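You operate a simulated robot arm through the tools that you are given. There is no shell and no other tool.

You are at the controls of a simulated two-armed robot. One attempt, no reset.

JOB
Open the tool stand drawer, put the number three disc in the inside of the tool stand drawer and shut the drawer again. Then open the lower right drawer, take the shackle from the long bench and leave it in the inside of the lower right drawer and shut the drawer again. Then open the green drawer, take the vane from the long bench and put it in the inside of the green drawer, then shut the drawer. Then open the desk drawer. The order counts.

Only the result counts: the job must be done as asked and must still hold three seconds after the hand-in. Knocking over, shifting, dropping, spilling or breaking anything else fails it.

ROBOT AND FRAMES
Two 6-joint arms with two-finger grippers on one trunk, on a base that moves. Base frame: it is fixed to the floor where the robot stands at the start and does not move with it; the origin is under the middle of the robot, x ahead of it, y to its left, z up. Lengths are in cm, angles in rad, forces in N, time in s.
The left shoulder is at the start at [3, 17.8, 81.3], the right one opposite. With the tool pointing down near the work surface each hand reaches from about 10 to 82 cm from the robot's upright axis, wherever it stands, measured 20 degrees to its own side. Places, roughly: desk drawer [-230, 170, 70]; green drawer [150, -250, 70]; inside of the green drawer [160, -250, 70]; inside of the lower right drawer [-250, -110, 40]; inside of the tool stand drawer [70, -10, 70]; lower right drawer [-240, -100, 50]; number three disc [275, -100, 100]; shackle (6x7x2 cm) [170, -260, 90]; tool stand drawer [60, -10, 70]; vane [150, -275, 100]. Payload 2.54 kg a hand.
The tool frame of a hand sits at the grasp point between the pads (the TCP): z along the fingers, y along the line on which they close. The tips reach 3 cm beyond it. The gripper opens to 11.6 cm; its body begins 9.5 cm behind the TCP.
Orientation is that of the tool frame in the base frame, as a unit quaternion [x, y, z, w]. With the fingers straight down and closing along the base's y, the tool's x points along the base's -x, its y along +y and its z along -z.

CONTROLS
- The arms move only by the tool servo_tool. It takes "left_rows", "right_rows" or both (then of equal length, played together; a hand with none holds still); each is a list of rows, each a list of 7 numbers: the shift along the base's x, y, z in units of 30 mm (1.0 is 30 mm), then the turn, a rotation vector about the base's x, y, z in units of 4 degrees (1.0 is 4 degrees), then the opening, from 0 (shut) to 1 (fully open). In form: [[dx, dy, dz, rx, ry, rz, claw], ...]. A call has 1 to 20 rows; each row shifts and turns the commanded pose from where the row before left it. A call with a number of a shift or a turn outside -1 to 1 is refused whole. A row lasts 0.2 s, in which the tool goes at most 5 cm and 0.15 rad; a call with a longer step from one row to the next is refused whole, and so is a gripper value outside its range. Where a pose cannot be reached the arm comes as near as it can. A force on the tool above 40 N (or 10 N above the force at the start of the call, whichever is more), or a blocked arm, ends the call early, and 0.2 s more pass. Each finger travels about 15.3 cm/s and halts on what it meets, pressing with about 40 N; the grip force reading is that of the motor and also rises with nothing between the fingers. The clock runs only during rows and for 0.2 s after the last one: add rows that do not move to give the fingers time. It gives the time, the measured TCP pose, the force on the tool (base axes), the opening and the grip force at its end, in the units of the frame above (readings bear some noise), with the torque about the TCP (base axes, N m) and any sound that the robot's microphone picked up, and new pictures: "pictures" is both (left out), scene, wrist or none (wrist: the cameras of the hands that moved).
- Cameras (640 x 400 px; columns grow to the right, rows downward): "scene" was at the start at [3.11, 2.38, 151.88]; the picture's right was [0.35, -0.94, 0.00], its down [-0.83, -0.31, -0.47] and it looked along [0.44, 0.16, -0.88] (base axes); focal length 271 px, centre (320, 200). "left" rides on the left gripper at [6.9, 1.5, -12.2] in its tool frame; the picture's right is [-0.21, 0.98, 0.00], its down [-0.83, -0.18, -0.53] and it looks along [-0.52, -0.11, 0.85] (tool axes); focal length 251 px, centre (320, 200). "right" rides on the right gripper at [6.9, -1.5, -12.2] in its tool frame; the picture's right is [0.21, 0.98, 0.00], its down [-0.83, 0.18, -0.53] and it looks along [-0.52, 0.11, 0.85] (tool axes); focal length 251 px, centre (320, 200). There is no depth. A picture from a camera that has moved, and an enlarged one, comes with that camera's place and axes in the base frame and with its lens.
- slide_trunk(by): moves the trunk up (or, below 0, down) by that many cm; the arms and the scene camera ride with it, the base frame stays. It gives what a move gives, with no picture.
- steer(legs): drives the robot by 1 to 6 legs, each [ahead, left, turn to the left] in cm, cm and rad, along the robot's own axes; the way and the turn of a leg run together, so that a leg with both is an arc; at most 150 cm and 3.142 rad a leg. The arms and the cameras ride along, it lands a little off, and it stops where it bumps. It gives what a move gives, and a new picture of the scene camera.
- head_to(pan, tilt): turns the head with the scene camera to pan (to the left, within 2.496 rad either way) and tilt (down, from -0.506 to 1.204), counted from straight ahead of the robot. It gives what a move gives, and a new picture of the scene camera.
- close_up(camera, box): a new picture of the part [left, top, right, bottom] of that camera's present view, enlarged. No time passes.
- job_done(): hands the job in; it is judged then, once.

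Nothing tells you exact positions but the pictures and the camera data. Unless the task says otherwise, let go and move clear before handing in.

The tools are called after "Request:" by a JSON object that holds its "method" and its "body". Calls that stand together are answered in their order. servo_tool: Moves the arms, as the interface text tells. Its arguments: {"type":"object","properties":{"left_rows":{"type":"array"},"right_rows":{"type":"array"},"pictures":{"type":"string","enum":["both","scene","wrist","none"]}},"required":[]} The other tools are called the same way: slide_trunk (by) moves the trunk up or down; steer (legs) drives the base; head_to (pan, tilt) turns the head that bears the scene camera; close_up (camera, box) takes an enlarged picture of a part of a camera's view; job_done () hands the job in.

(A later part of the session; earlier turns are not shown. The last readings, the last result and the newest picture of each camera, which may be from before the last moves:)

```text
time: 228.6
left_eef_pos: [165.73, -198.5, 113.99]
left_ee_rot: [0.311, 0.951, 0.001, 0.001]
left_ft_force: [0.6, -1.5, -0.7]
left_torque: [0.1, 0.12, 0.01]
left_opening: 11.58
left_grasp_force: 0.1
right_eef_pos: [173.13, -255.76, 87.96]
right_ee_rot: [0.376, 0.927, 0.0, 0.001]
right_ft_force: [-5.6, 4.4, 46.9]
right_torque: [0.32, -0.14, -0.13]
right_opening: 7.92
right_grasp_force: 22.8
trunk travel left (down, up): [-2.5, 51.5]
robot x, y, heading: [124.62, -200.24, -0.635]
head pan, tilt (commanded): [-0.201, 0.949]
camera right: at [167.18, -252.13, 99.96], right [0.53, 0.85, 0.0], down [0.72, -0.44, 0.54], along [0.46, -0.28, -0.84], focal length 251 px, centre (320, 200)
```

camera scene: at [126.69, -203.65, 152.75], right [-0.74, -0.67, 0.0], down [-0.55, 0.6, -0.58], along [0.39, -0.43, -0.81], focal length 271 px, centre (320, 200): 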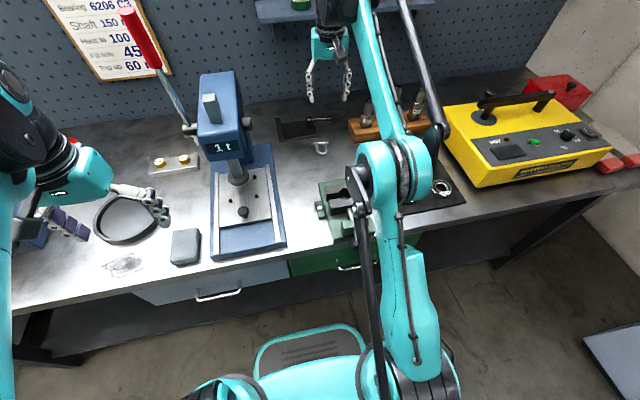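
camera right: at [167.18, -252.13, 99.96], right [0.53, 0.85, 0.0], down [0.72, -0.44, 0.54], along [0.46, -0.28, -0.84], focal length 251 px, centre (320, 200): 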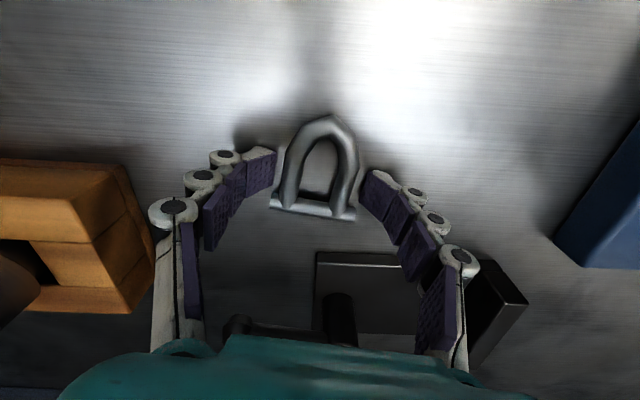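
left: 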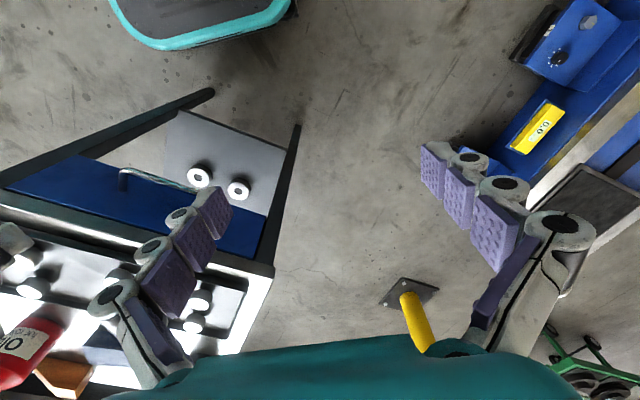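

The fingertips have reached the bench. I'll ease up a little and close on the shackle.

Request:
{"method": "servo_tool", "body": {"right_rows": [[0, 0, 0.2, 0, 0, 0, 0.62], [0, 0, 0.1, 0, 0, 0, 0.62], [0, 0, 0, 0, 0, 0, 0.55], [0, 0, 0.05, 0, 0, 0, 0.45], [0, 0, 0.05, 0, 0, 0, 0.35], [0, 0, 0, 0, 0, 0, 0.25], [0, 0, 0, 0, 0, 0, 0.2]], "pictures": "wrist"}}

```text
time: 230.2
left_eef_pos: [165.81, -198.62, 113.85]
left_ee_rot: [0.311, 0.951, 0.0, 0.001]
left_ft_force: [-1.1, 0.3, 0.0]
left_torque: [-0.02, 0.0, 0.01]
left_opening: 11.59
left_grasp_force: 0.0
right_eef_pos: [173.25, -255.75, 89.03]
right_ee_rot: [0.376, 0.927, -0.001, 0.003]
right_ft_force: [0.5, 0.2, -0.3]
right_torque: [-0.02, 0.0, 0.04]
right_opening: 5.3
right_grasp_force: 39.8
trunk travel left (down, up): [-2.5, 51.5]
robot x, y, heading: [124.46, -200.22, -0.634]
head pan, tilt (commanded): [-0.201, 0.949]
camera right: at [167.28, -252.25, 101.14], right [0.53, 0.85, 0.0], down [0.72, -0.44, 0.54], along [0.46, -0.28, -0.84], focal length 251 px, centre (320, 200)
```

right: 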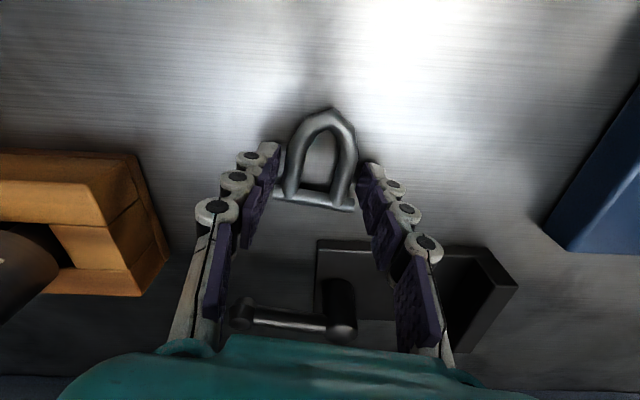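

It closed on something 5.3 cm wide. I'll lift and check that the shackle comes up.

Request:
{"method": "servo_tool", "body": {"right_rows": [[0, 0, 0.3, 0, 0, 0, 0.2], [0, 0, 0.6, 0, 0, 0, 0.2], [0, 0, 0.9, 0, 0, 0, 0.2], [0, 0, 0.9, 0, 0, 0, 0.2], [0, 0, 0, 0, 0, 0, 0.2]], "pictures": "wrist"}}

```text
time: 231.4
left_eef_pos: [165.69, -198.66, 113.82]
left_ee_rot: [0.311, 0.951, 0.0, 0.001]
left_ft_force: [-0.6, 0.2, 0.6]
left_torque: [0.0, 0.01, 0.0]
left_opening: 11.61
left_grasp_force: 0.1
right_eef_pos: [173.43, -255.77, 97.25]
right_ee_rot: [0.375, 0.927, 0.0, 0.001]
right_ft_force: [-0.8, 0.6, -0.9]
right_torque: [0.0, 0.02, 0.02]
right_opening: 5.3
right_grasp_force: 39.6
trunk travel left (down, up): [-2.5, 51.5]
robot x, y, heading: [124.16, -200.1, -0.63]
head pan, tilt (commanded): [-0.201, 0.949]
camera right: at [167.41, -252.13, 109.13], right [0.53, 0.85, 0.0], down [0.72, -0.44, 0.54], along [0.46, -0.28, -0.84], focal length 251 px, centre (320, 200)
```

right: 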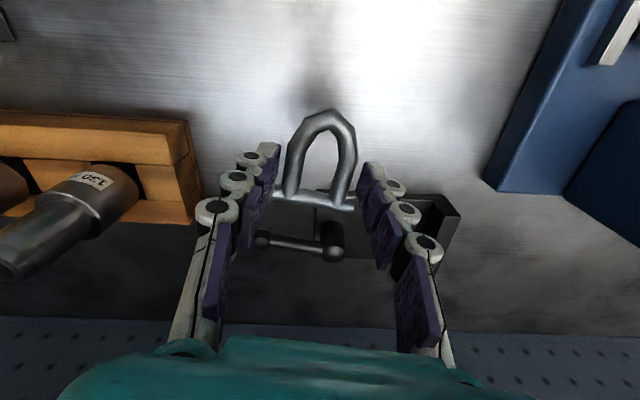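

The shackle is held. I'll raise it, draw it back over the vise, and back away from the bench.

Request:
{"method": "servo_tool", "body": {"right_rows": [[-0.2, 0.15, 1, 0, 0, 0, 0.2], [-0.2, 0.15, 1, 0, 0, 0, 0.2], [-0.3, 0.2, 1, 0, 0, 0, 0.2], [-0.5, 0.36, 0.8, 0, 0, 0, 0.2], [-0.8, 0.58, 0.4, 0, 0, 0, 0.2], [-0.8, 0.58, 0, 0, 0, 0, 0.2], [-0.8, 0.58, 0, 0, 0, 0, 0.2], [-0.8, 0.58, 0, 0, 0, 0, 0.2], [-0.8, 0.58, 0, 0, 0, 0, 0.2], [0, 0, 0, 0, 0, 0, 0.2]], "pictures": "wrist"}}

Request:
{"method": "steer", "body": {"legs": [[-50, 0, 0.02]]}}

```text
time: 233.6
left_eef_pos: [165.73, -198.56, 113.82]
left_ee_rot: [0.311, 0.95, 0.001, 0.0]
left_ft_force: [0.6, -0.2, 0.3]
left_torque: [0.0, 0.0, 0.0]
left_opening: 11.6
left_grasp_force: 0.2
right_eef_pos: [157.62, -244.74, 109.69]
right_ee_rot: [0.375, 0.927, 0.0, 0.002]
right_ft_force: [0.3, 0.1, -1.1]
right_torque: [-0.02, -0.02, -0.01]
right_opening: 5.3
right_grasp_force: 40.1
trunk travel left (down, up): [-2.5, 51.5]
robot x, y, heading: [124.2, -200.63, -0.631]
head pan, tilt (commanded): [-0.201, 0.949]
camera right: at [151.7, -241.12, 121.69], right [0.53, 0.85, 0.0], down [0.72, -0.44, 0.54], along [0.46, -0.28, -0.84], focal length 251 px, centre (320, 200)
```

right: 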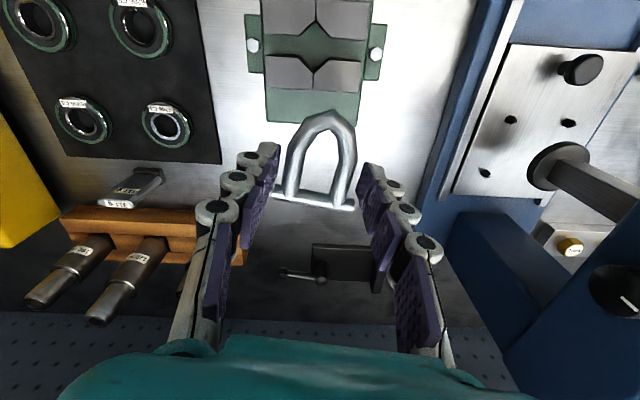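

```text
time: 236.6
left_eef_pos: [124.9, -168.64, 113.84]
left_ee_rot: [0.307, 0.952, 0.0, 0.002]
left_ft_force: [-0.6, 0.7, -0.2]
left_torque: [-0.01, -0.03, 0.0]
left_opening: 11.63
left_grasp_force: 0.0
right_eef_pos: [117.15, -214.92, 109.74]
right_ee_rot: [0.371, 0.929, -0.002, 0.002]
right_ft_force: [-0.1, 0.4, -0.7]
right_torque: [-0.03, -0.04, -0.02]
right_opening: 5.31
right_grasp_force: 40.5
trunk travel left (down, up): [-2.5, 51.5]
robot x, y, heading: [83.17, -170.57, -0.622]
head pan, tilt (commanded): [-0.201, 0.949]
camera scene: at [85.91, -173.97, 152.75], right [-0.73, -0.68, 0.0], down [-0.55, 0.6, -0.58], along [0.4, -0.43, -0.81], focal length 271 px, centre (320, 200)
```

scene: 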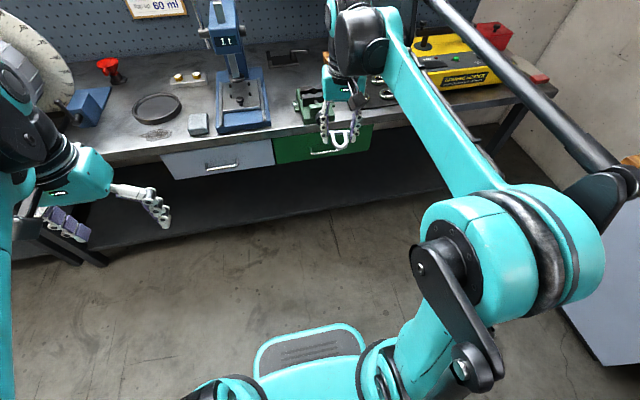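

Backing along the room toward the blue cabinet with the shackle.

Request:
{"method": "steer", "body": {"legs": [[-145, 0, 0], [-142, 0, 0]]}}

Request:
{"method": "steer", "body": {"legs": [[0, 0, -1.54]]}}

```text
time: 250.4
left_eef_pos: [-107.32, -3.62, 113.86]
left_ee_rot: [0.312, 0.95, 0.0, 0.001]
left_ft_force: [0.0, 0.3, -0.2]
left_torque: [0.01, -0.03, 0.01]
left_opening: 11.57
left_grasp_force: 0.1
right_eef_pos: [-115.57, -49.78, 109.73]
right_ee_rot: [0.377, 0.926, -0.001, 0.002]
right_ft_force: [-0.8, -0.1, -0.9]
right_torque: [-0.05, 0.0, -0.02]
right_opening: 5.28
right_grasp_force: 40.0
trunk travel left (down, up): [-2.5, 51.5]
robot x, y, heading: [-149.13, -5.01, -0.635]
head pan, tilt (commanded): [-0.201, 0.949]
camera scene: at [-146.38, -8.54, 152.75], right [-0.74, -0.67, 0.0], down [-0.55, 0.6, -0.58], along [0.39, -0.43, -0.81], focal length 271 px, centre (320, 200)
```

scene: 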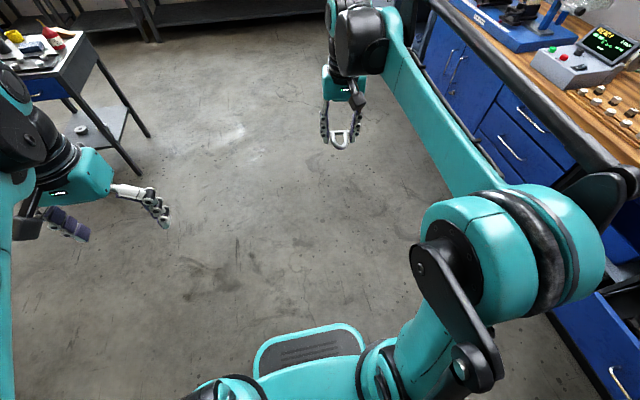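

```text
time: 254.6
left_eef_pos: [-146.45, -46.59, 113.86]
left_ee_rot: [0.887, 0.461, 0.0, 0.001]
left_ft_force: [0.5, -0.1, -0.1]
left_torque: [0.03, 0.01, -0.01]
left_opening: 11.57
left_grasp_force: 0.0
right_eef_pos: [-192.82, -39.3, 109.59]
right_ee_rot: [0.917, 0.399, -0.002, 0.001]
right_ft_force: [-0.5, -0.7, -0.8]
right_torque: [-0.02, -0.02, 0.0]
right_opening: 5.3
right_grasp_force: 40.3
trunk travel left (down, up): [-2.5, 51.5]
robot x, y, heading: [-148.88, -5.21, -2.181]
head pan, tilt (commanded): [-0.201, 0.949]
camera scene: at [-152.43, -7.49, 152.75], right [-0.69, 0.73, 0.0], down [0.59, 0.56, -0.58], along [-0.42, -0.4, -0.81], focal length 271 px, centre (320, 200)
```

scene: 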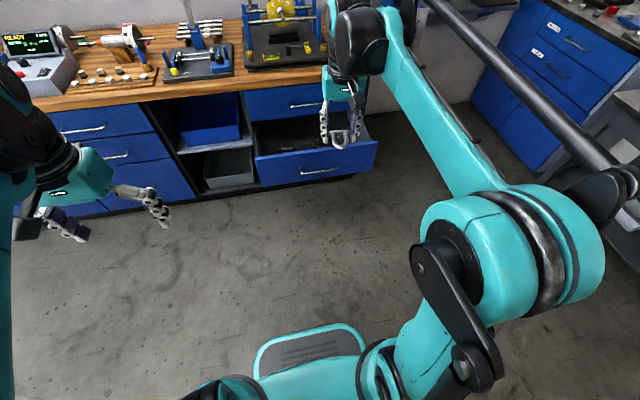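

Request:
{"method": "steer", "body": {"legs": [[28, 0, 0]]}}

Request:
{"method": "head_to", "body": {"pan": -0.1, "tilt": 1.0}}

Request:
{"method": "close_up", "body": {"camera": "scene", "box": [240, 100, 420, 240]}}

Request:
{"method": "close_up", "body": {"camera": "right", "box": [0, 0, 640, 400]}}

```text
time: 256.5
left_eef_pos: [-162.2, -69.22, 113.85]
left_ee_rot: [0.887, 0.463, 0.001, 0.0]
left_ft_force: [0.3, 0.1, 0.1]
left_torque: [0.05, -0.01, -0.04]
left_opening: 11.59
left_grasp_force: 0.2
right_eef_pos: [-208.46, -62.15, 109.57]
right_ee_rot: [0.917, 0.4, -0.002, 0.0]
right_ft_force: [-1.0, 0.5, -1.6]
right_torque: [0.08, 0.0, -0.04]
right_opening: 5.28
right_grasp_force: 39.9
trunk travel left (down, up): [-2.5, 51.5]
robot x, y, heading: [-164.53, -27.82, -2.187]
head pan, tilt (commanded): [-0.201, 0.949]
camera scene: at [-168.3, -30.19, 152.75], right [-0.69, 0.72, 0.0], down [0.59, 0.56, -0.58], along [-0.42, -0.4, -0.81], focal length 271 px, centre (320, 200)
```

scene: 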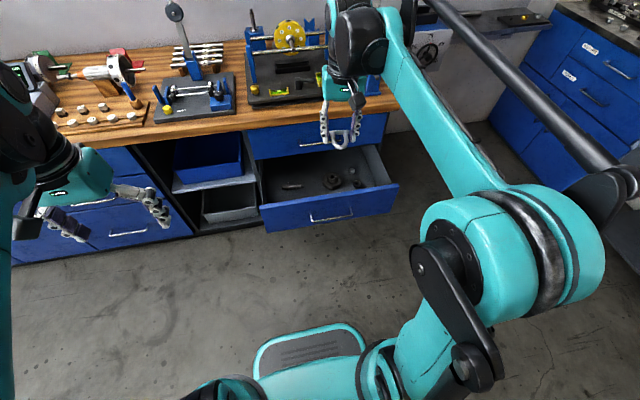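

```text
time: 257.2
left_eef_pos: [-162.14, -69.16, 113.82]
left_ee_rot: [0.887, 0.463, 0.0, 0.001]
left_ft_force: [0.1, 0.8, 0.1]
left_torque: [-0.01, 0.01, 0.02]
left_opening: 11.57
left_grasp_force: 0.0
right_eef_pos: [-208.52, -62.01, 109.7]
right_ee_rot: [0.916, 0.4, -0.003, 0.001]
right_ft_force: [-0.5, -0.6, -0.3]
right_torque: [0.01, -0.01, -0.02]
right_opening: 5.32
right_grasp_force: 39.7
trunk travel left (down, up): [-2.5, 51.5]
robot x, y, heading: [-164.34, -27.92, -2.185]
head pan, tilt (commanded): [-0.099, 1.0]
camera scene: at [-167.49, -30.34, 152.39], right [-0.76, 0.65, 0.0], down [0.55, 0.64, -0.54], along [-0.35, -0.41, -0.84], focal length 271 px, centre (320, 200)
```

scene: 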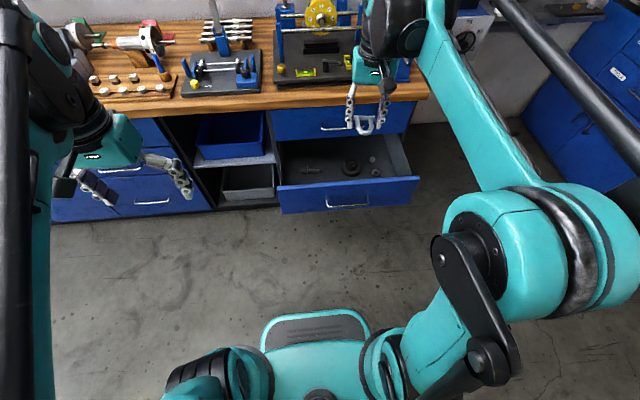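

```text
2.86 times, centred on (330, 170) of scene
camera zoom: at [-167.49, -30.34, 152.39], right [-0.76, 0.65, 0.0], down [0.55, 0.64, -0.54], along [-0.35, -0.41, -0.84], focal length 774 px, centre (291, 286)
```

zoom: 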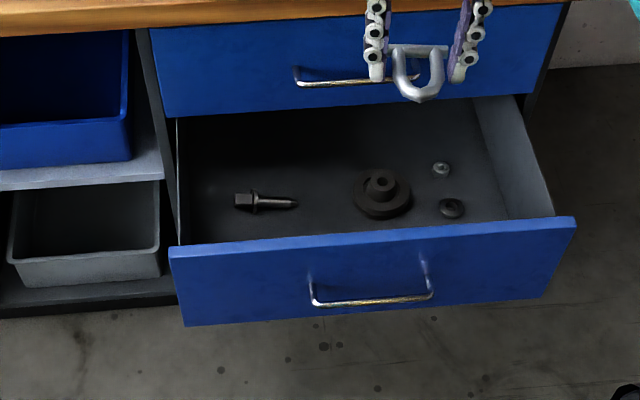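

```text
1.00 times, centred on (320, 200) of right (not enlarged: the box is as wide or as high as the picture)
camera zoom: at [-204.88, -55.96, 121.71], right [0.86, -0.51, 0.0], down [-0.43, -0.73, 0.54], along [-0.27, -0.46, -0.84], focal length 251 px, centre (320, 200)
```

zoom: 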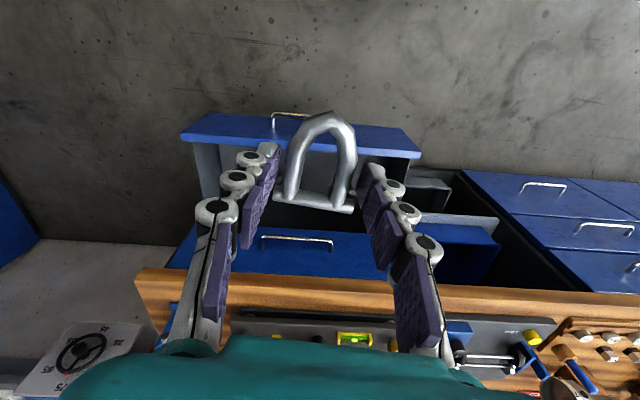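

I'll roll forward so the hand is above the open drawer and look inside with the wrist camera.

Request:
{"method": "steer", "body": {"legs": [[18, 0, 0]]}}

Request:
{"method": "close_up", "body": {"camera": "right", "box": [0, 0, 640, 400]}}

Request:
{"method": "close_up", "body": {"camera": "left", "box": [0, 0, 640, 400]}}

```text
time: 258.7
left_eef_pos: [-172.38, -83.8, 113.78]
left_ee_rot: [0.887, 0.462, 0.0, 0.0]
left_ft_force: [0.0, -1.9, -0.6]
left_torque: [0.01, -0.03, 0.01]
left_opening: 11.64
left_grasp_force: 0.0
right_eef_pos: [-218.86, -76.62, 109.58]
right_ee_rot: [0.917, 0.399, -0.001, 0.001]
right_ft_force: [-1.0, -0.4, -1.8]
right_torque: [0.03, -0.01, -0.02]
right_opening: 5.3
right_grasp_force: 39.7
trunk travel left (down, up): [-2.5, 51.5]
robot x, y, heading: [-174.67, -41.92, -2.187]
head pan, tilt (commanded): [-0.099, 1.0]
camera scene: at [-177.75, -45.02, 152.38], right [-0.76, 0.65, 0.0], down [0.55, 0.64, -0.54], along [-0.35, -0.41, -0.84], focal length 271 px, centre (320, 200)
```

scene: 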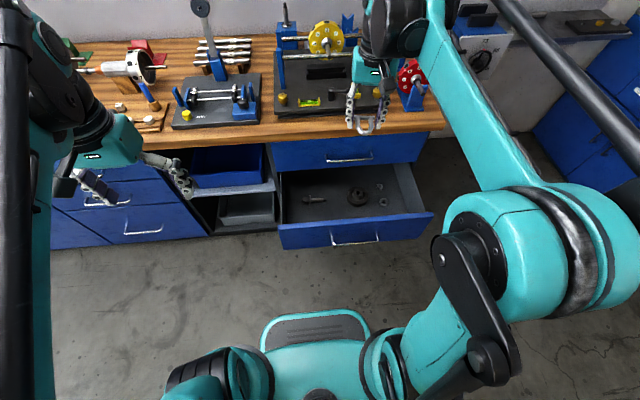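

```text
1.00 times, centred on (320, 200) of right (not enlarged: the box is as wide or as high as the picture)
camera zoom: at [-215.13, -70.59, 121.65], right [0.86, -0.51, 0.0], down [-0.43, -0.73, 0.54], along [-0.27, -0.46, -0.84], focal length 251 px, centre (320, 200)
```

zoom: 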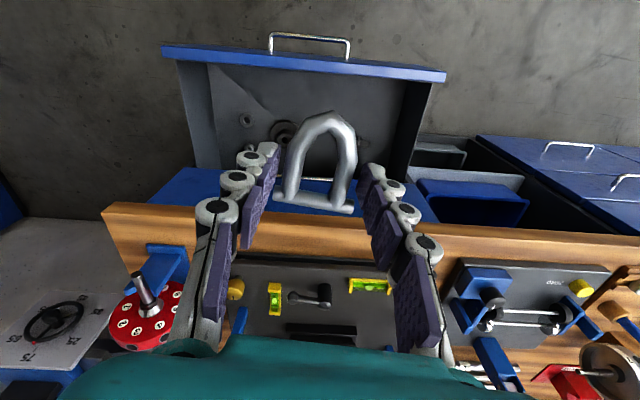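

```text
1.00 times, centred on (320, 200) of left (not enlarged: the box is as wide or as high as the picture)
camera zoom: at [-167.32, -79.13, 126.07], right [0.68, -0.74, 0.0], down [-0.62, -0.57, 0.53], along [-0.39, -0.36, -0.85], focal length 251 px, centre (320, 200)
```

zoom: 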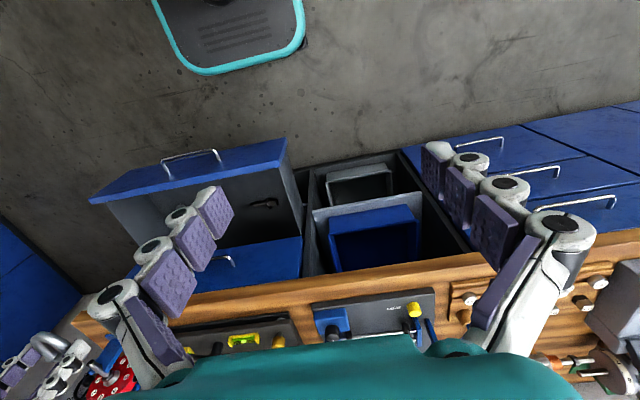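

Request:
{"method": "close_up", "body": {"camera": "right", "box": [150, 20, 460, 220]}}

Request:
{"method": "close_up", "body": {"camera": "scene", "box": [260, 120, 450, 260]}}

```text
2.00 times, centred on (305, 120) of right
camera zoom: at [-215.13, -70.59, 121.65], right [0.86, -0.51, 0.0], down [-0.43, -0.73, 0.54], along [-0.27, -0.46, -0.84], focal length 503 px, centre (350, 360)
```

zoom: 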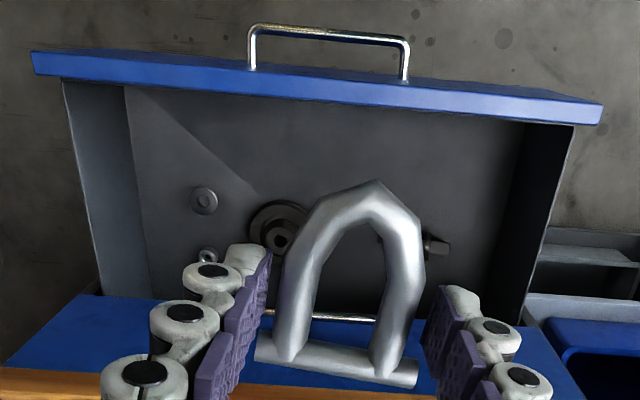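

```text
2.86 times, centred on (355, 190) of scene
camera zoom: at [-177.75, -45.02, 152.38], right [-0.76, 0.65, 0.0], down [0.55, 0.64, -0.54], along [-0.35, -0.41, -0.84], focal length 774 px, centre (220, 229)
```

zoom: 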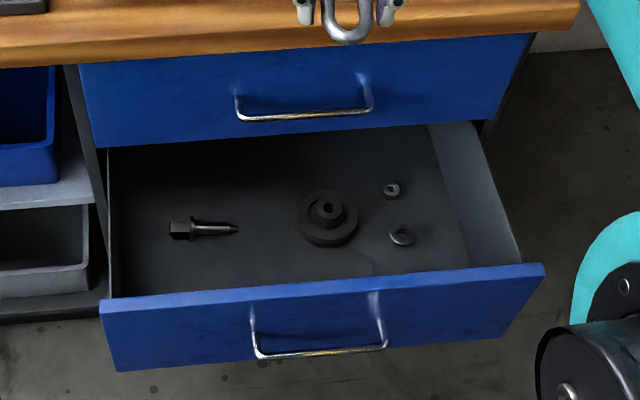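

The front part of the drawer floor (z about 45) is free. To keep the hand's camera clear of the drawer's front panel I'll yaw the hand about 80° clockwise before going down.

Request:
{"method": "servo_tool", "body": {"right_rows": [[0, 0, 0, 0, 0, -1, 0.2], [0, 0, 0, 0, 0, -1, 0.2], [0, 0, 0, 0, 0, -1, 0.2], [0, 0, 0, 0, 0, -1, 0.2], [0, 0, 0, 0, 0, -1, 0.2], [0, 0, 0, 0, 0, -1, 0.2], [0, 0, 0, 0, 0, -1, 0.2], [0, 0, 0, 0, 0, -1, 0.2], [0, 0, 0, 0, 0, -1, 0.2], [0, 0, 0, 0, 0, -1, 0.2], [0, 0, 0, 0, 0, -1, 0.2], [0, 0, 0, 0, 0, -1, 0.2], [0, 0, 0, 0, 0, -1, 0.2], [0, 0, 0, 0, 0, -1, 0.2], [0, 0, 0, 0, 0, -1, 0.2], [0, 0, 0, 0, 0, -1, 0.2], [0, 0, 0, 0, 0, -1, 0.2], [0, 0, 0, 0, 0, -1, 0.2], [0, 0, 0, 0, 0, -1, 0.2], [0, 0, 0, 0, 0, -1, 0.2]], "pictures": "none"}}

Request:
{"method": "slide_trunk", "body": {"by": -2.4}}

Request:
{"method": "steer", "body": {"legs": [[3, 0, 0]]}}

Request:
{"method": "close_up", "body": {"camera": "right", "box": [0, 0, 640, 400]}}

```text
time: 262.9
left_eef_pos: [-172.42, -83.74, 113.89]
left_ee_rot: [0.887, 0.462, 0.0, 0.001]
left_ft_force: [-0.4, 0.0, 0.5]
left_torque: [-0.03, -0.01, 0.02]
left_opening: 11.59
left_grasp_force: 0.0
right_eef_pos: [-218.67, -76.52, 109.57]
right_ee_rot: [0.959, -0.284, -0.003, -0.001]
right_ft_force: [-0.1, 0.0, -1.3]
right_torque: [-0.01, -0.01, 0.05]
right_opening: 5.32
right_grasp_force: 39.5
trunk travel left (down, up): [-2.5, 51.5]
robot x, y, heading: [-174.76, -42.53, -2.177]
head pan, tilt (commanded): [-0.099, 1.0]
```

```text
time: 263.6
left_eef_pos: [-172.32, -83.65, 111.51]
left_ee_rot: [0.887, 0.462, -0.001, 0.002]
left_ft_force: [0.6, -0.1, -0.3]
left_torque: [0.02, 0.0, -0.02]
left_opening: 11.6
left_grasp_force: 0.1
right_eef_pos: [-218.64, -76.46, 107.18]
right_ee_rot: [0.959, -0.282, -0.002, -0.001]
right_ft_force: [0.3, 0.8, -0.5]
right_torque: [-0.01, 0.01, -0.03]
right_opening: 5.29
right_grasp_force: 39.7
trunk travel left (down, up): [-0.1, 53.9]
robot x, y, heading: [-174.87, -41.91, -2.178]
head pan, tilt (commanded): [-0.099, 1.0]
```

```text
time: 264.4
left_eef_pos: [-174.23, -86.28, 111.44]
left_ee_rot: [0.887, 0.462, 0.001, 0.001]
left_ft_force: [-0.3, -1.6, -0.4]
left_torque: [0.1, -0.07, -0.02]
left_opening: 11.6
left_grasp_force: 0.1
right_eef_pos: [-220.69, -79.05, 107.04]
right_ee_rot: [0.959, -0.283, -0.003, -0.002]
right_ft_force: [-0.6, -0.1, -2.0]
right_torque: [0.09, 0.0, 0.01]
right_opening: 5.3
right_grasp_force: 39.9
trunk travel left (down, up): [-0.1, 53.9]
robot x, y, heading: [-176.08, -44.53, -2.181]
head pan, tilt (commanded): [-0.099, 1.0]
camera scene: at [-179.5, -47.52, 149.98], right [-0.76, 0.65, 0.0], down [0.55, 0.64, -0.54], along [-0.35, -0.41, -0.84], focal length 271 px, centre (320, 200)
```

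scene: 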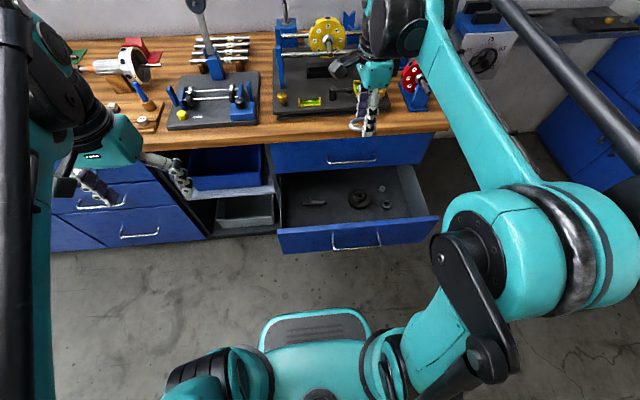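

```text
1.00 times, centred on (320, 200) of right (not enlarged: the box is as wide or as high as the picture)
camera zoom: at [-213.85, -81.72, 119.16], right [-0.35, -0.94, 0.0], down [-0.79, 0.29, 0.54], along [-0.5, 0.19, -0.84], focal length 251 px, centre (320, 200)
```

zoom: 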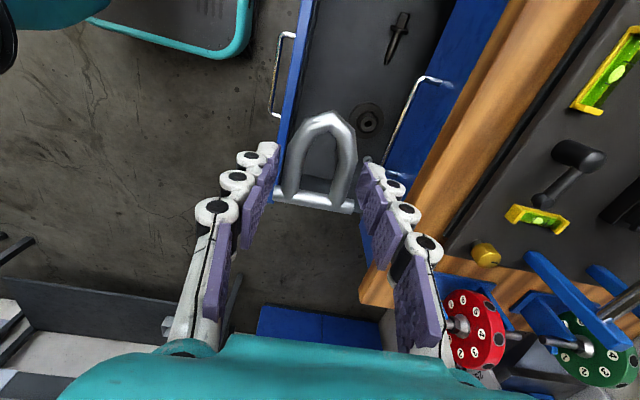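

Request:
{"method": "servo_tool", "body": {"right_rows": [[-0.23, -0.68, 0, 0, 0, 0, 0.2], [-0.23, -0.68, 0, 0, 0, 0, 0.2], [0, 0, -1, 0, 0, 0, 0.2], [0, 0, -1, 0, 0, 0, 0.2], [0, 0, -1, 0, 0, 0, 0.2], [0, 0, -1, 0, 0, 0, 0.2], [0, 0, -1, 0, 0, 0, 0.2], [0, 0, -1, 0, 0, 0, 0.2], [0, 0, -1, 0, 0, 0, 0.2], [0, 0, -1, 0, 0, 0, 0.2], [0, 0, -1, 0, 0, 0, 0.2], [0, 0, 0, 0, 0, 0, 0.2]]}}

```text
time: 267.0
left_eef_pos: [-174.13, -86.16, 111.37]
left_ee_rot: [0.887, 0.462, -0.001, 0.001]
left_ft_force: [0.3, -0.4, 0.0]
left_torque: [-0.01, -0.04, 0.02]
left_opening: 11.61
left_grasp_force: 0.2
right_eef_pos: [-221.75, -82.99, 80.19]
right_ee_rot: [0.959, -0.283, -0.002, 0.0]
right_ft_force: [1.0, 0.3, -0.6]
right_torque: [0.02, 0.05, -0.04]
right_opening: 5.29
right_grasp_force: 39.8
trunk travel left (down, up): [-0.1, 53.9]
robot x, y, heading: [-176.49, -44.69, -2.181]
head pan, tilt (commanded): [-0.099, 1.0]
camera scene: at [-179.35, -47.31, 149.99], right [-0.76, 0.65, 0.0], down [0.55, 0.64, -0.54], along [-0.35, -0.41, -0.84], focal length 271 px, centre (320, 200)
camera right: at [-215.0, -85.52, 92.2], right [-0.35, -0.94, 0.0], down [-0.79, 0.3, 0.54], along [-0.5, 0.19, -0.84], focal length 251 px, centre (320, 200)
```

scene: 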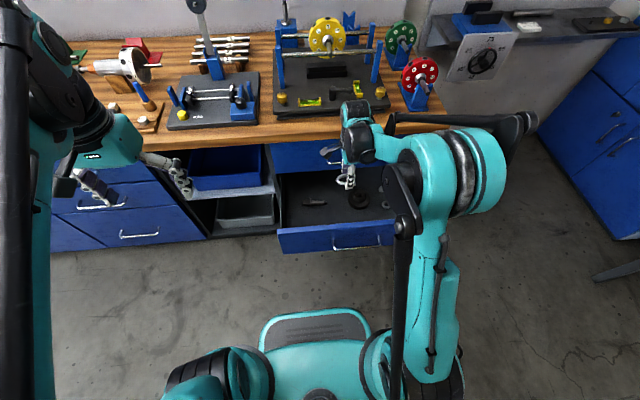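
right: 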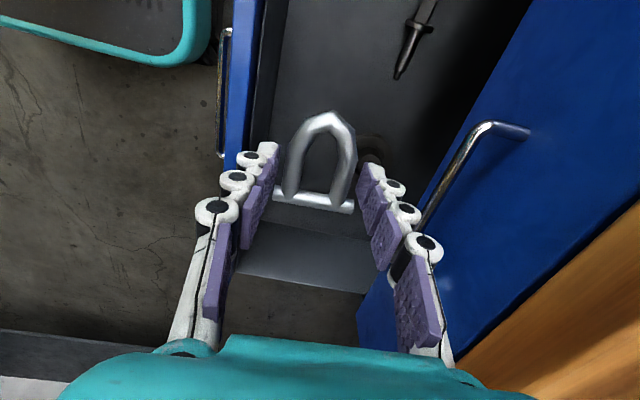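

Request:
{"method": "servo_tool", "body": {"right_rows": [[-0.42, -0.6, 0, 0, 0, 0, 0.2], [0, 0, -0.9, 0, 0, 0, 0.2], [0, 0, -0.9, 0, 0, 0, 0.2], [0, 0, -0.9, 0, 0, 0, 0.2], [0, 0, -0.9, 0, 0, 0, 0.2], [0, 0, -0.9, 0, 0, 0, 0.2], [0, 0, -0.9, 0, 0, 0, 0.2], [0, 0, 0, 0, 0, 0, 0.2]]}}

```text
time: 268.8
left_eef_pos: [-174.17, -86.15, 111.57]
left_ee_rot: [0.887, 0.462, 0.0, 0.001]
left_ft_force: [0.6, -0.4, -0.3]
left_torque: [-0.02, -0.04, 0.0]
left_opening: 11.6
left_grasp_force: 0.1
right_eef_pos: [-222.94, -84.95, 63.83]
right_ee_rot: [0.959, -0.283, -0.002, -0.001]
right_ft_force: [0.3, 0.2, -0.3]
right_torque: [0.01, 0.01, 0.01]
right_opening: 5.28
right_grasp_force: 40.0
trunk travel left (down, up): [-0.1, 53.9]
robot x, y, heading: [-177.05, -44.71, -2.187]
head pan, tilt (commanded): [-0.099, 1.0]
camera scene: at [-179.35, -47.32, 149.99], right [-0.76, 0.65, 0.0], down [0.55, 0.64, -0.54], along [-0.35, -0.41, -0.84], focal length 271 px, centre (320, 200)
camera right: at [-216.24, -87.44, 76.01], right [-0.35, -0.94, 0.0], down [-0.79, 0.3, 0.54], along [-0.5, 0.19, -0.84], focal length 251 px, centre (320, 200)
```

scene: 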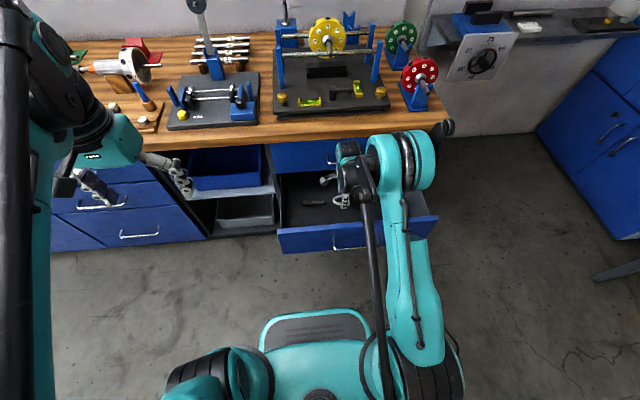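
right: 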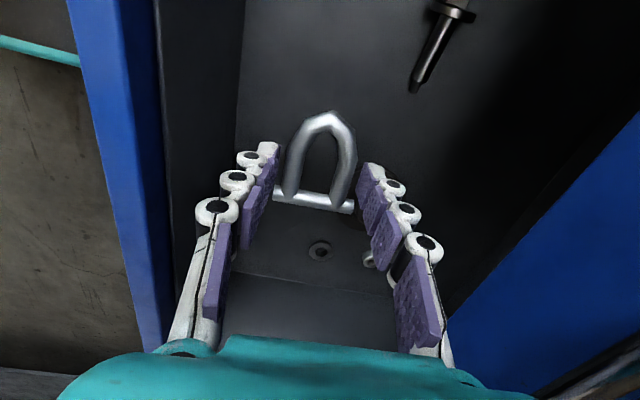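

Request:
{"method": "servo_tool", "body": {"right_rows": [[0, 0, -0.8, 0, 0, 0, 0.2], [0, 0, -0.8, 0, 0, 0, 0.2], [0, 0, -0.8, 0, 0, 0, 0.2], [0, 0, -0.7, 0, 0, 0, 0.2], [0, 0, -0.4, 0, 0, 0, 0.2], [0, 0, 0, 0, 0, 0, 0.2]], "pictures": "wrist"}}

```text
time: 270.2
left_eef_pos: [-174.15, -86.08, 111.59]
left_ee_rot: [0.887, 0.461, -0.002, 0.001]
left_ft_force: [-0.4, 0.3, -0.3]
left_torque: [0.0, 0.01, 0.01]
left_opening: 11.61
left_grasp_force: 0.1
right_eef_pos: [-223.04, -84.99, 53.32]
right_ee_rot: [0.959, -0.283, -0.003, -0.001]
right_ft_force: [-0.6, 0.1, -0.8]
right_torque: [-0.01, 0.0, 0.01]
right_opening: 5.28
right_grasp_force: 39.7
trunk travel left (down, up): [-0.1, 53.9]
robot x, y, heading: [-176.6, -44.59, -2.182]
head pan, tilt (commanded): [-0.099, 1.0]
camera right: at [-216.35, -87.53, 65.43], right [-0.35, -0.94, 0.0], down [-0.79, 0.3, 0.54], along [-0.5, 0.19, -0.84], focal length 251 px, centre (320, 200)
```

right: 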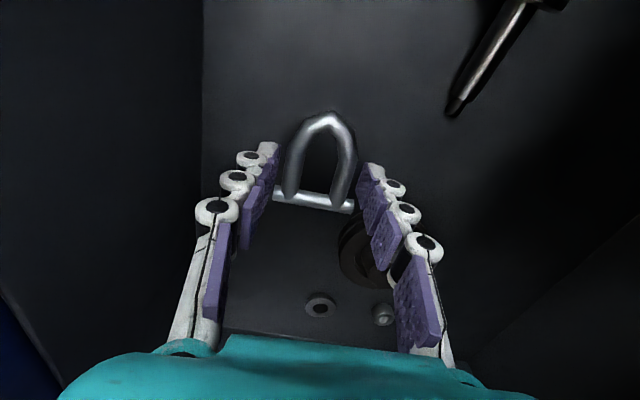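

Request:
{"method": "servo_tool", "body": {"right_rows": [[0, 0, -0.15, 0, 0, 0, 0.2], [0, 0, -0.15, 0, 0, 0, 0.2], [0, 0, -0.15, 0, 0, 0, 0.2], [0, 0, 0, 0, 0, 0, 0.2]], "pictures": "none"}}

Request:
{"method": "servo_tool", "body": {"right_rows": [[0, 0, -0.12, 0, 0, 0, 0.2], [0, 0, -0.12, 0, 0, 0, 0.2], [0, 0, -0.1, 0, 0, 0, 0.2], [0, 0, 0, 0, 0, 0, 0.2]], "pictures": "wrist"}}

```text
time: 271.2
left_eef_pos: [-174.1, -86.16, 111.54]
left_ee_rot: [0.887, 0.462, 0.0, 0.001]
left_ft_force: [1.3, 0.6, -0.6]
left_torque: [-0.03, 0.01, 0.0]
left_opening: 11.61
left_grasp_force: 0.1
right_eef_pos: [-223.03, -84.95, 52.1]
right_ee_rot: [0.959, -0.283, -0.002, -0.001]
right_ft_force: [-0.4, -0.4, -1.2]
right_torque: [0.0, 0.01, 0.0]
right_opening: 5.3
right_grasp_force: 39.6
trunk travel left (down, up): [-0.1, 53.9]
robot x, y, heading: [-176.66, -44.76, -2.181]
head pan, tilt (commanded): [-0.099, 1.0]
```

```text
time: 272.2
left_eef_pos: [-174.05, -86.05, 111.41]
left_ee_rot: [0.887, 0.462, -0.001, 0.001]
left_ft_force: [0.0, 1.7, 0.6]
left_torque: [0.03, -0.03, 0.0]
left_opening: 11.6
left_grasp_force: 0.0
right_eef_pos: [-223.11, -84.8, 51.16]
right_ee_rot: [0.959, -0.283, -0.003, -0.001]
right_ft_force: [-0.4, 0.1, -1.1]
right_torque: [-0.01, 0.01, 0.01]
right_opening: 5.29
right_grasp_force: 39.7
trunk travel left (down, up): [-0.1, 53.9]
robot x, y, heading: [-176.28, -44.35, -2.184]
head pan, tilt (commanded): [-0.099, 1.0]
camera right: at [-216.38, -87.42, 63.17], right [-0.35, -0.94, 0.0], down [-0.79, 0.3, 0.54], along [-0.5, 0.19, -0.84], focal length 251 px, centre (320, 200)
```

right: 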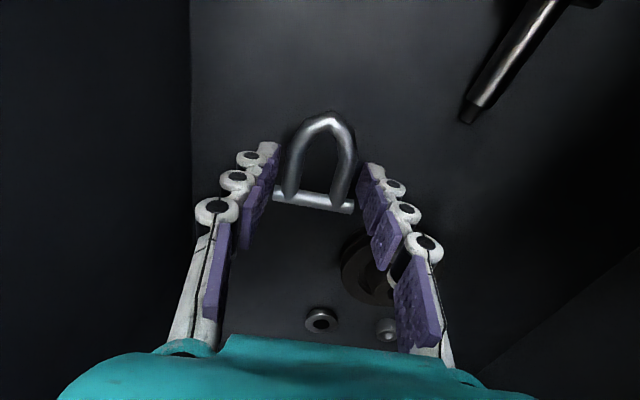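

Request:
{"method": "servo_tool", "body": {"right_rows": [[0, 0, -0.12, 0, 0, 0, 0.2], [0, 0, -0.12, 0, 0, 0, 0.2], [0, 0, 0, 0, 0, 0, 0.2]], "pictures": "none"}}

Request:
{"method": "servo_tool", "body": {"right_rows": [[0, 0, -0.12, 0, 0, 0, 0.2], [0, 0, -0.12, 0, 0, 0, 0.2], [0, 0, 0, 0, 0, 0, 0.2]], "pictures": "wrist"}}

```text
time: 273.0
left_eef_pos: [-174.06, -86.12, 111.46]
left_ee_rot: [0.887, 0.462, 0.0, 0.001]
left_ft_force: [-0.3, -0.1, -0.1]
left_torque: [-0.02, 0.0, -0.02]
left_opening: 11.6
left_grasp_force: 0.1
right_eef_pos: [-223.09, -84.76, 50.37]
right_ee_rot: [0.959, -0.283, -0.002, -0.001]
right_ft_force: [0.1, 0.3, -1.0]
right_torque: [0.02, 0.02, 0.04]
right_opening: 5.27
right_grasp_force: 40.0
trunk travel left (down, up): [-0.1, 53.9]
robot x, y, heading: [-176.44, -44.47, -2.181]
head pan, tilt (commanded): [-0.099, 1.0]
```

```text
time: 273.8
left_eef_pos: [-174.13, -86.13, 111.59]
left_ee_rot: [0.887, 0.461, 0.0, 0.001]
left_ft_force: [-0.1, 1.2, -0.3]
left_torque: [-0.01, -0.02, 0.03]
left_opening: 11.6
left_grasp_force: 0.0
right_eef_pos: [-223.0, -84.77, 49.59]
right_ee_rot: [0.959, -0.283, -0.002, -0.001]
right_ft_force: [0.8, 0.1, -1.4]
right_torque: [0.0, 0.07, -0.03]
right_opening: 5.3
right_grasp_force: 40.1
trunk travel left (down, up): [-0.1, 53.9]
robot x, y, heading: [-176.43, -44.34, -2.183]
head pan, tilt (commanded): [-0.099, 1.0]
camera right: at [-216.37, -87.4, 61.68], right [-0.35, -0.94, 0.0], down [-0.79, 0.3, 0.54], along [-0.5, 0.19, -0.84], focal length 251 px, centre (320, 200)
```

right: 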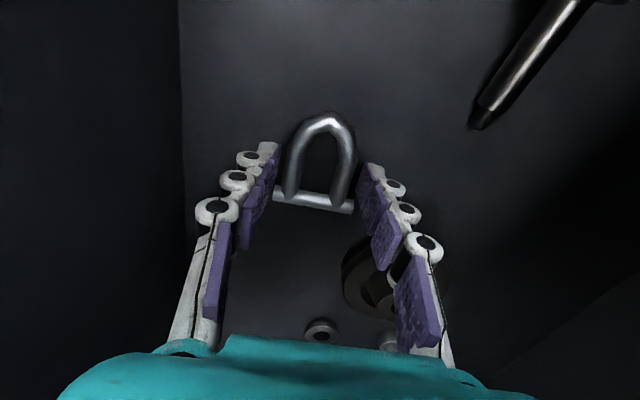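

Request:
{"method": "servo_tool", "body": {"right_rows": [[0, 0, -0.1, 0, 0, 0, 0.2], [0, 0, -0.1, 0, 0, 0, 0.2], [0, 0, 0, 0, 0, 0, 0.2]], "pictures": "none"}}

Request:
{"method": "servo_tool", "body": {"right_rows": [[0, 0, -0.1, 0, 0, 0, 0.2], [0, 0, -0.1, 0, 0, 0, 0.2], [0, 0, 0, 0, 0, 0, 0.2]], "pictures": "none"}}

Request:
{"method": "servo_tool", "body": {"right_rows": [[0, 0, -0.1, 0, 0, 0, 0.2], [0, 0, -0.1, 0, 0, 0, 0.2], [0, 0, 0, 0, 0, 0, 0.2]], "pictures": "wrist"}}

```text
time: 274.6
left_eef_pos: [-174.18, -86.11, 111.51]
left_ee_rot: [0.887, 0.462, 0.0, 0.001]
left_ft_force: [0.7, -0.3, -0.4]
left_torque: [-0.02, 0.01, 0.02]
left_opening: 11.58
left_grasp_force: 0.0
right_eef_pos: [-223.08, -84.94, 49.1]
right_ee_rot: [0.959, -0.283, -0.003, 0.0]
right_ft_force: [-0.2, -0.1, -1.6]
right_torque: [0.03, -0.02, 0.0]
right_opening: 5.3
right_grasp_force: 41.1
trunk travel left (down, up): [-0.1, 53.9]
robot x, y, heading: [-176.63, -44.62, -2.182]
head pan, tilt (commanded): [-0.099, 1.0]
```

```text
time: 275.4
left_eef_pos: [-174.1, -86.09, 111.56]
left_ee_rot: [0.887, 0.462, -0.001, 0.001]
left_ft_force: [-0.7, 0.0, 0.0]
left_torque: [0.05, -0.01, 0.0]
left_opening: 11.58
left_grasp_force: 0.1
right_eef_pos: [-222.93, -84.95, 48.51]
right_ee_rot: [0.959, -0.283, -0.002, 0.0]
right_ft_force: [-0.5, -0.3, -1.1]
right_torque: [0.03, -0.01, -0.03]
right_opening: 5.3
right_grasp_force: 40.3
trunk travel left (down, up): [-0.1, 53.9]
robot x, y, heading: [-176.47, -44.58, -2.18]
head pan, tilt (commanded): [-0.099, 1.0]
```

```text
time: 276.2
left_eef_pos: [-174.08, -86.05, 111.53]
left_ee_rot: [0.887, 0.461, 0.0, 0.001]
left_ft_force: [-0.5, 0.2, -0.2]
left_torque: [0.03, -0.03, 0.02]
left_opening: 11.62
left_grasp_force: 0.0
right_eef_pos: [-223.15, -84.84, 47.91]
right_ee_rot: [0.959, -0.283, -0.002, -0.002]
right_ft_force: [-0.4, -0.9, -0.8]
right_torque: [0.01, -0.01, -0.01]
right_opening: 5.31
right_grasp_force: 39.8
trunk travel left (down, up): [-0.1, 53.9]
robot x, y, heading: [-176.79, -44.46, -2.181]
head pan, tilt (commanded): [-0.099, 1.0]
camera right: at [-216.39, -87.42, 59.98], right [-0.35, -0.94, 0.0], down [-0.79, 0.3, 0.54], along [-0.5, 0.19, -0.84], focal length 251 px, centre (320, 200)
```

right: 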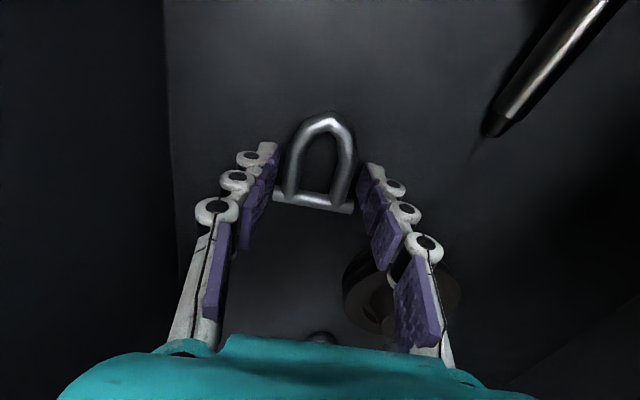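

Request:
{"method": "servo_tool", "body": {"right_rows": [[0, 0, -0.1, 0, 0, 0, 0.2], [0, 0, -0.1, 0, 0, 0, 0.2], [0, 0, 0, 0, 0, 0, 0.2]], "pictures": "none"}}

Request:
{"method": "servo_tool", "body": {"right_rows": [[0, 0, -0.1, 0, 0, 0, 0.2], [0, 0, -0.1, 0, 0, 0, 0.2], [0, 0, 0, 0, 0, 0, 0.2]], "pictures": "none"}}

Request:
{"method": "servo_tool", "body": {"right_rows": [[0, 0, -0.1, 0, 0, 0, 0.2], [0, 0, -0.1, 0, 0, 0, 0.2], [0, 0, 0, 0, 0, 0, 0.2]], "pictures": "wrist"}}

```text
time: 277.0
left_eef_pos: [-174.12, -86.18, 111.46]
left_ee_rot: [0.887, 0.461, -0.001, 0.001]
left_ft_force: [0.3, -0.8, -0.3]
left_torque: [-0.01, 0.0, -0.03]
left_opening: 11.61
left_grasp_force: 0.0
right_eef_pos: [-223.0, -84.84, 47.3]
right_ee_rot: [0.959, -0.284, -0.002, 0.0]
right_ft_force: [0.0, -0.2, -1.7]
right_torque: [0.01, 0.03, -0.03]
right_opening: 5.28
right_grasp_force: 40.2
trunk travel left (down, up): [-0.1, 53.9]
robot x, y, heading: [-176.73, -44.06, -2.177]
head pan, tilt (commanded): [-0.099, 1.0]
```

```text
time: 277.8
left_eef_pos: [-174.09, -86.08, 111.53]
left_ee_rot: [0.887, 0.462, 0.0, 0.001]
left_ft_force: [0.7, -0.9, 0.9]
left_torque: [-0.01, 0.0, -0.02]
left_opening: 11.62
left_grasp_force: 0.0
right_eef_pos: [-223.08, -84.83, 46.59]
right_ee_rot: [0.959, -0.283, -0.002, 0.0]
right_ft_force: [0.6, 0.9, -0.9]
right_torque: [0.01, 0.03, 0.02]
right_opening: 5.28
right_grasp_force: 39.6
trunk travel left (down, up): [-0.1, 53.9]
robot x, y, heading: [-176.68, -44.8, -2.18]
head pan, tilt (commanded): [-0.099, 1.0]
```

```text
time: 278.3
left_eef_pos: [-173.96, -86.0, 111.65]
left_ee_rot: [0.887, 0.462, -0.001, 0.001]
left_ft_force: [0.1, 0.7, -1.1]
left_torque: [0.01, -0.01, 0.0]
left_opening: 11.6
left_grasp_force: 0.1
right_eef_pos: [-223.2, -84.82, 46.54]
right_ee_rot: [0.959, -0.284, -0.002, 0.0]
right_ft_force: [1.5, -0.2, 29.9]
right_torque: [0.26, -0.26, -0.07]
right_opening: 5.25
right_grasp_force: 40.2
trunk travel left (down, up): [-0.1, 53.9]
robot x, y, heading: [-176.75, -45.07, -2.18]
head pan, tilt (commanded): [-0.099, 1.0]
stopped in row 2 (right hand): the force on the tool passed its limit at 47 N (the readings are from after the stop); the commanded pose is now the measured one
camera right: at [-216.38, -87.44, 58.61], right [-0.35, -0.94, 0.0], down [-0.79, 0.3, 0.54], along [-0.5, 0.19, -0.84], focal length 251 px, centre (320, 200)
```

right: 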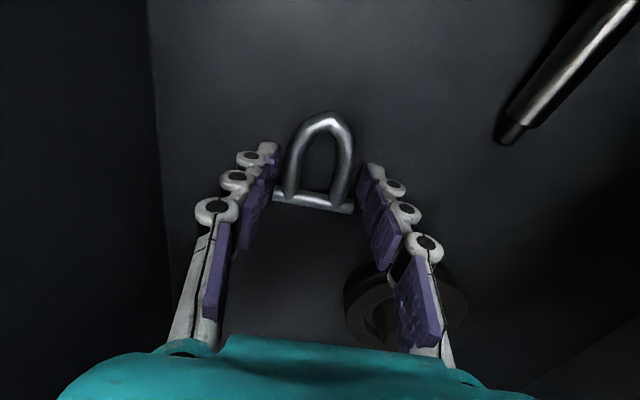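

The shackle rests on the drawer floor. I'll release and lift straight out.

Request:
{"method": "servo_tool", "body": {"right_rows": [[0, 0, 0.05, 0, 0, 0, 0.3], [0, 0, 0.02, 0, 0, 0, 0.5], [0, 0, 0, 0, 0, 0, 0.62], [0, 0, 0, 0, 0, 0, 0.62], [0, 0, 0.3, 0, 0, 0, 0.62], [0, 0, 0.8, 0, 0, 0, 0.62], [0, 0, 0.9, 0, 0, 0, 0.62], [0, 0, 0.9, 0, 0, 0, 0.62], [0, 0, 0, 0, 0, 0, 0.62]], "pictures": "wrist"}}

```text
time: 280.3
left_eef_pos: [-174.12, -86.07, 111.54]
left_ee_rot: [0.887, 0.462, -0.001, 0.0]
left_ft_force: [0.6, -0.6, 0.1]
left_torque: [0.03, 0.0, 0.04]
left_opening: 11.59
left_grasp_force: 0.1
right_eef_pos: [-223.08, -84.94, 55.24]
right_ee_rot: [0.959, -0.283, -0.002, 0.0]
right_ft_force: [0.1, -0.2, 0.2]
right_torque: [-0.03, -0.01, -0.03]
right_opening: 7.22
right_grasp_force: 0.1
trunk travel left (down, up): [-0.1, 53.9]
robot x, y, heading: [-176.78, -44.65, -2.184]
head pan, tilt (commanded): [-0.099, 1.0]
camera right: at [-216.39, -87.57, 67.35], right [-0.35, -0.94, 0.0], down [-0.79, 0.3, 0.54], along [-0.5, 0.19, -0.84], focal length 251 px, centre (320, 200)
```

right: 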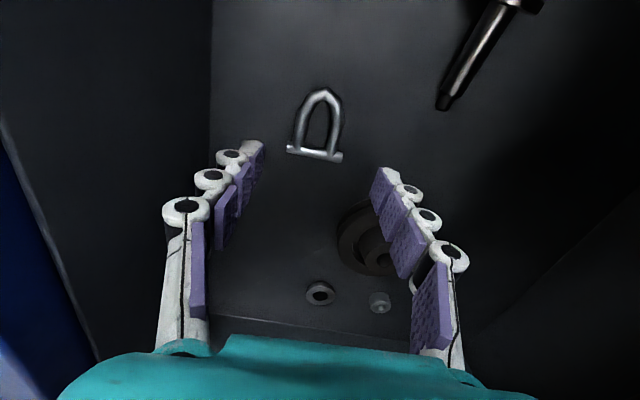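

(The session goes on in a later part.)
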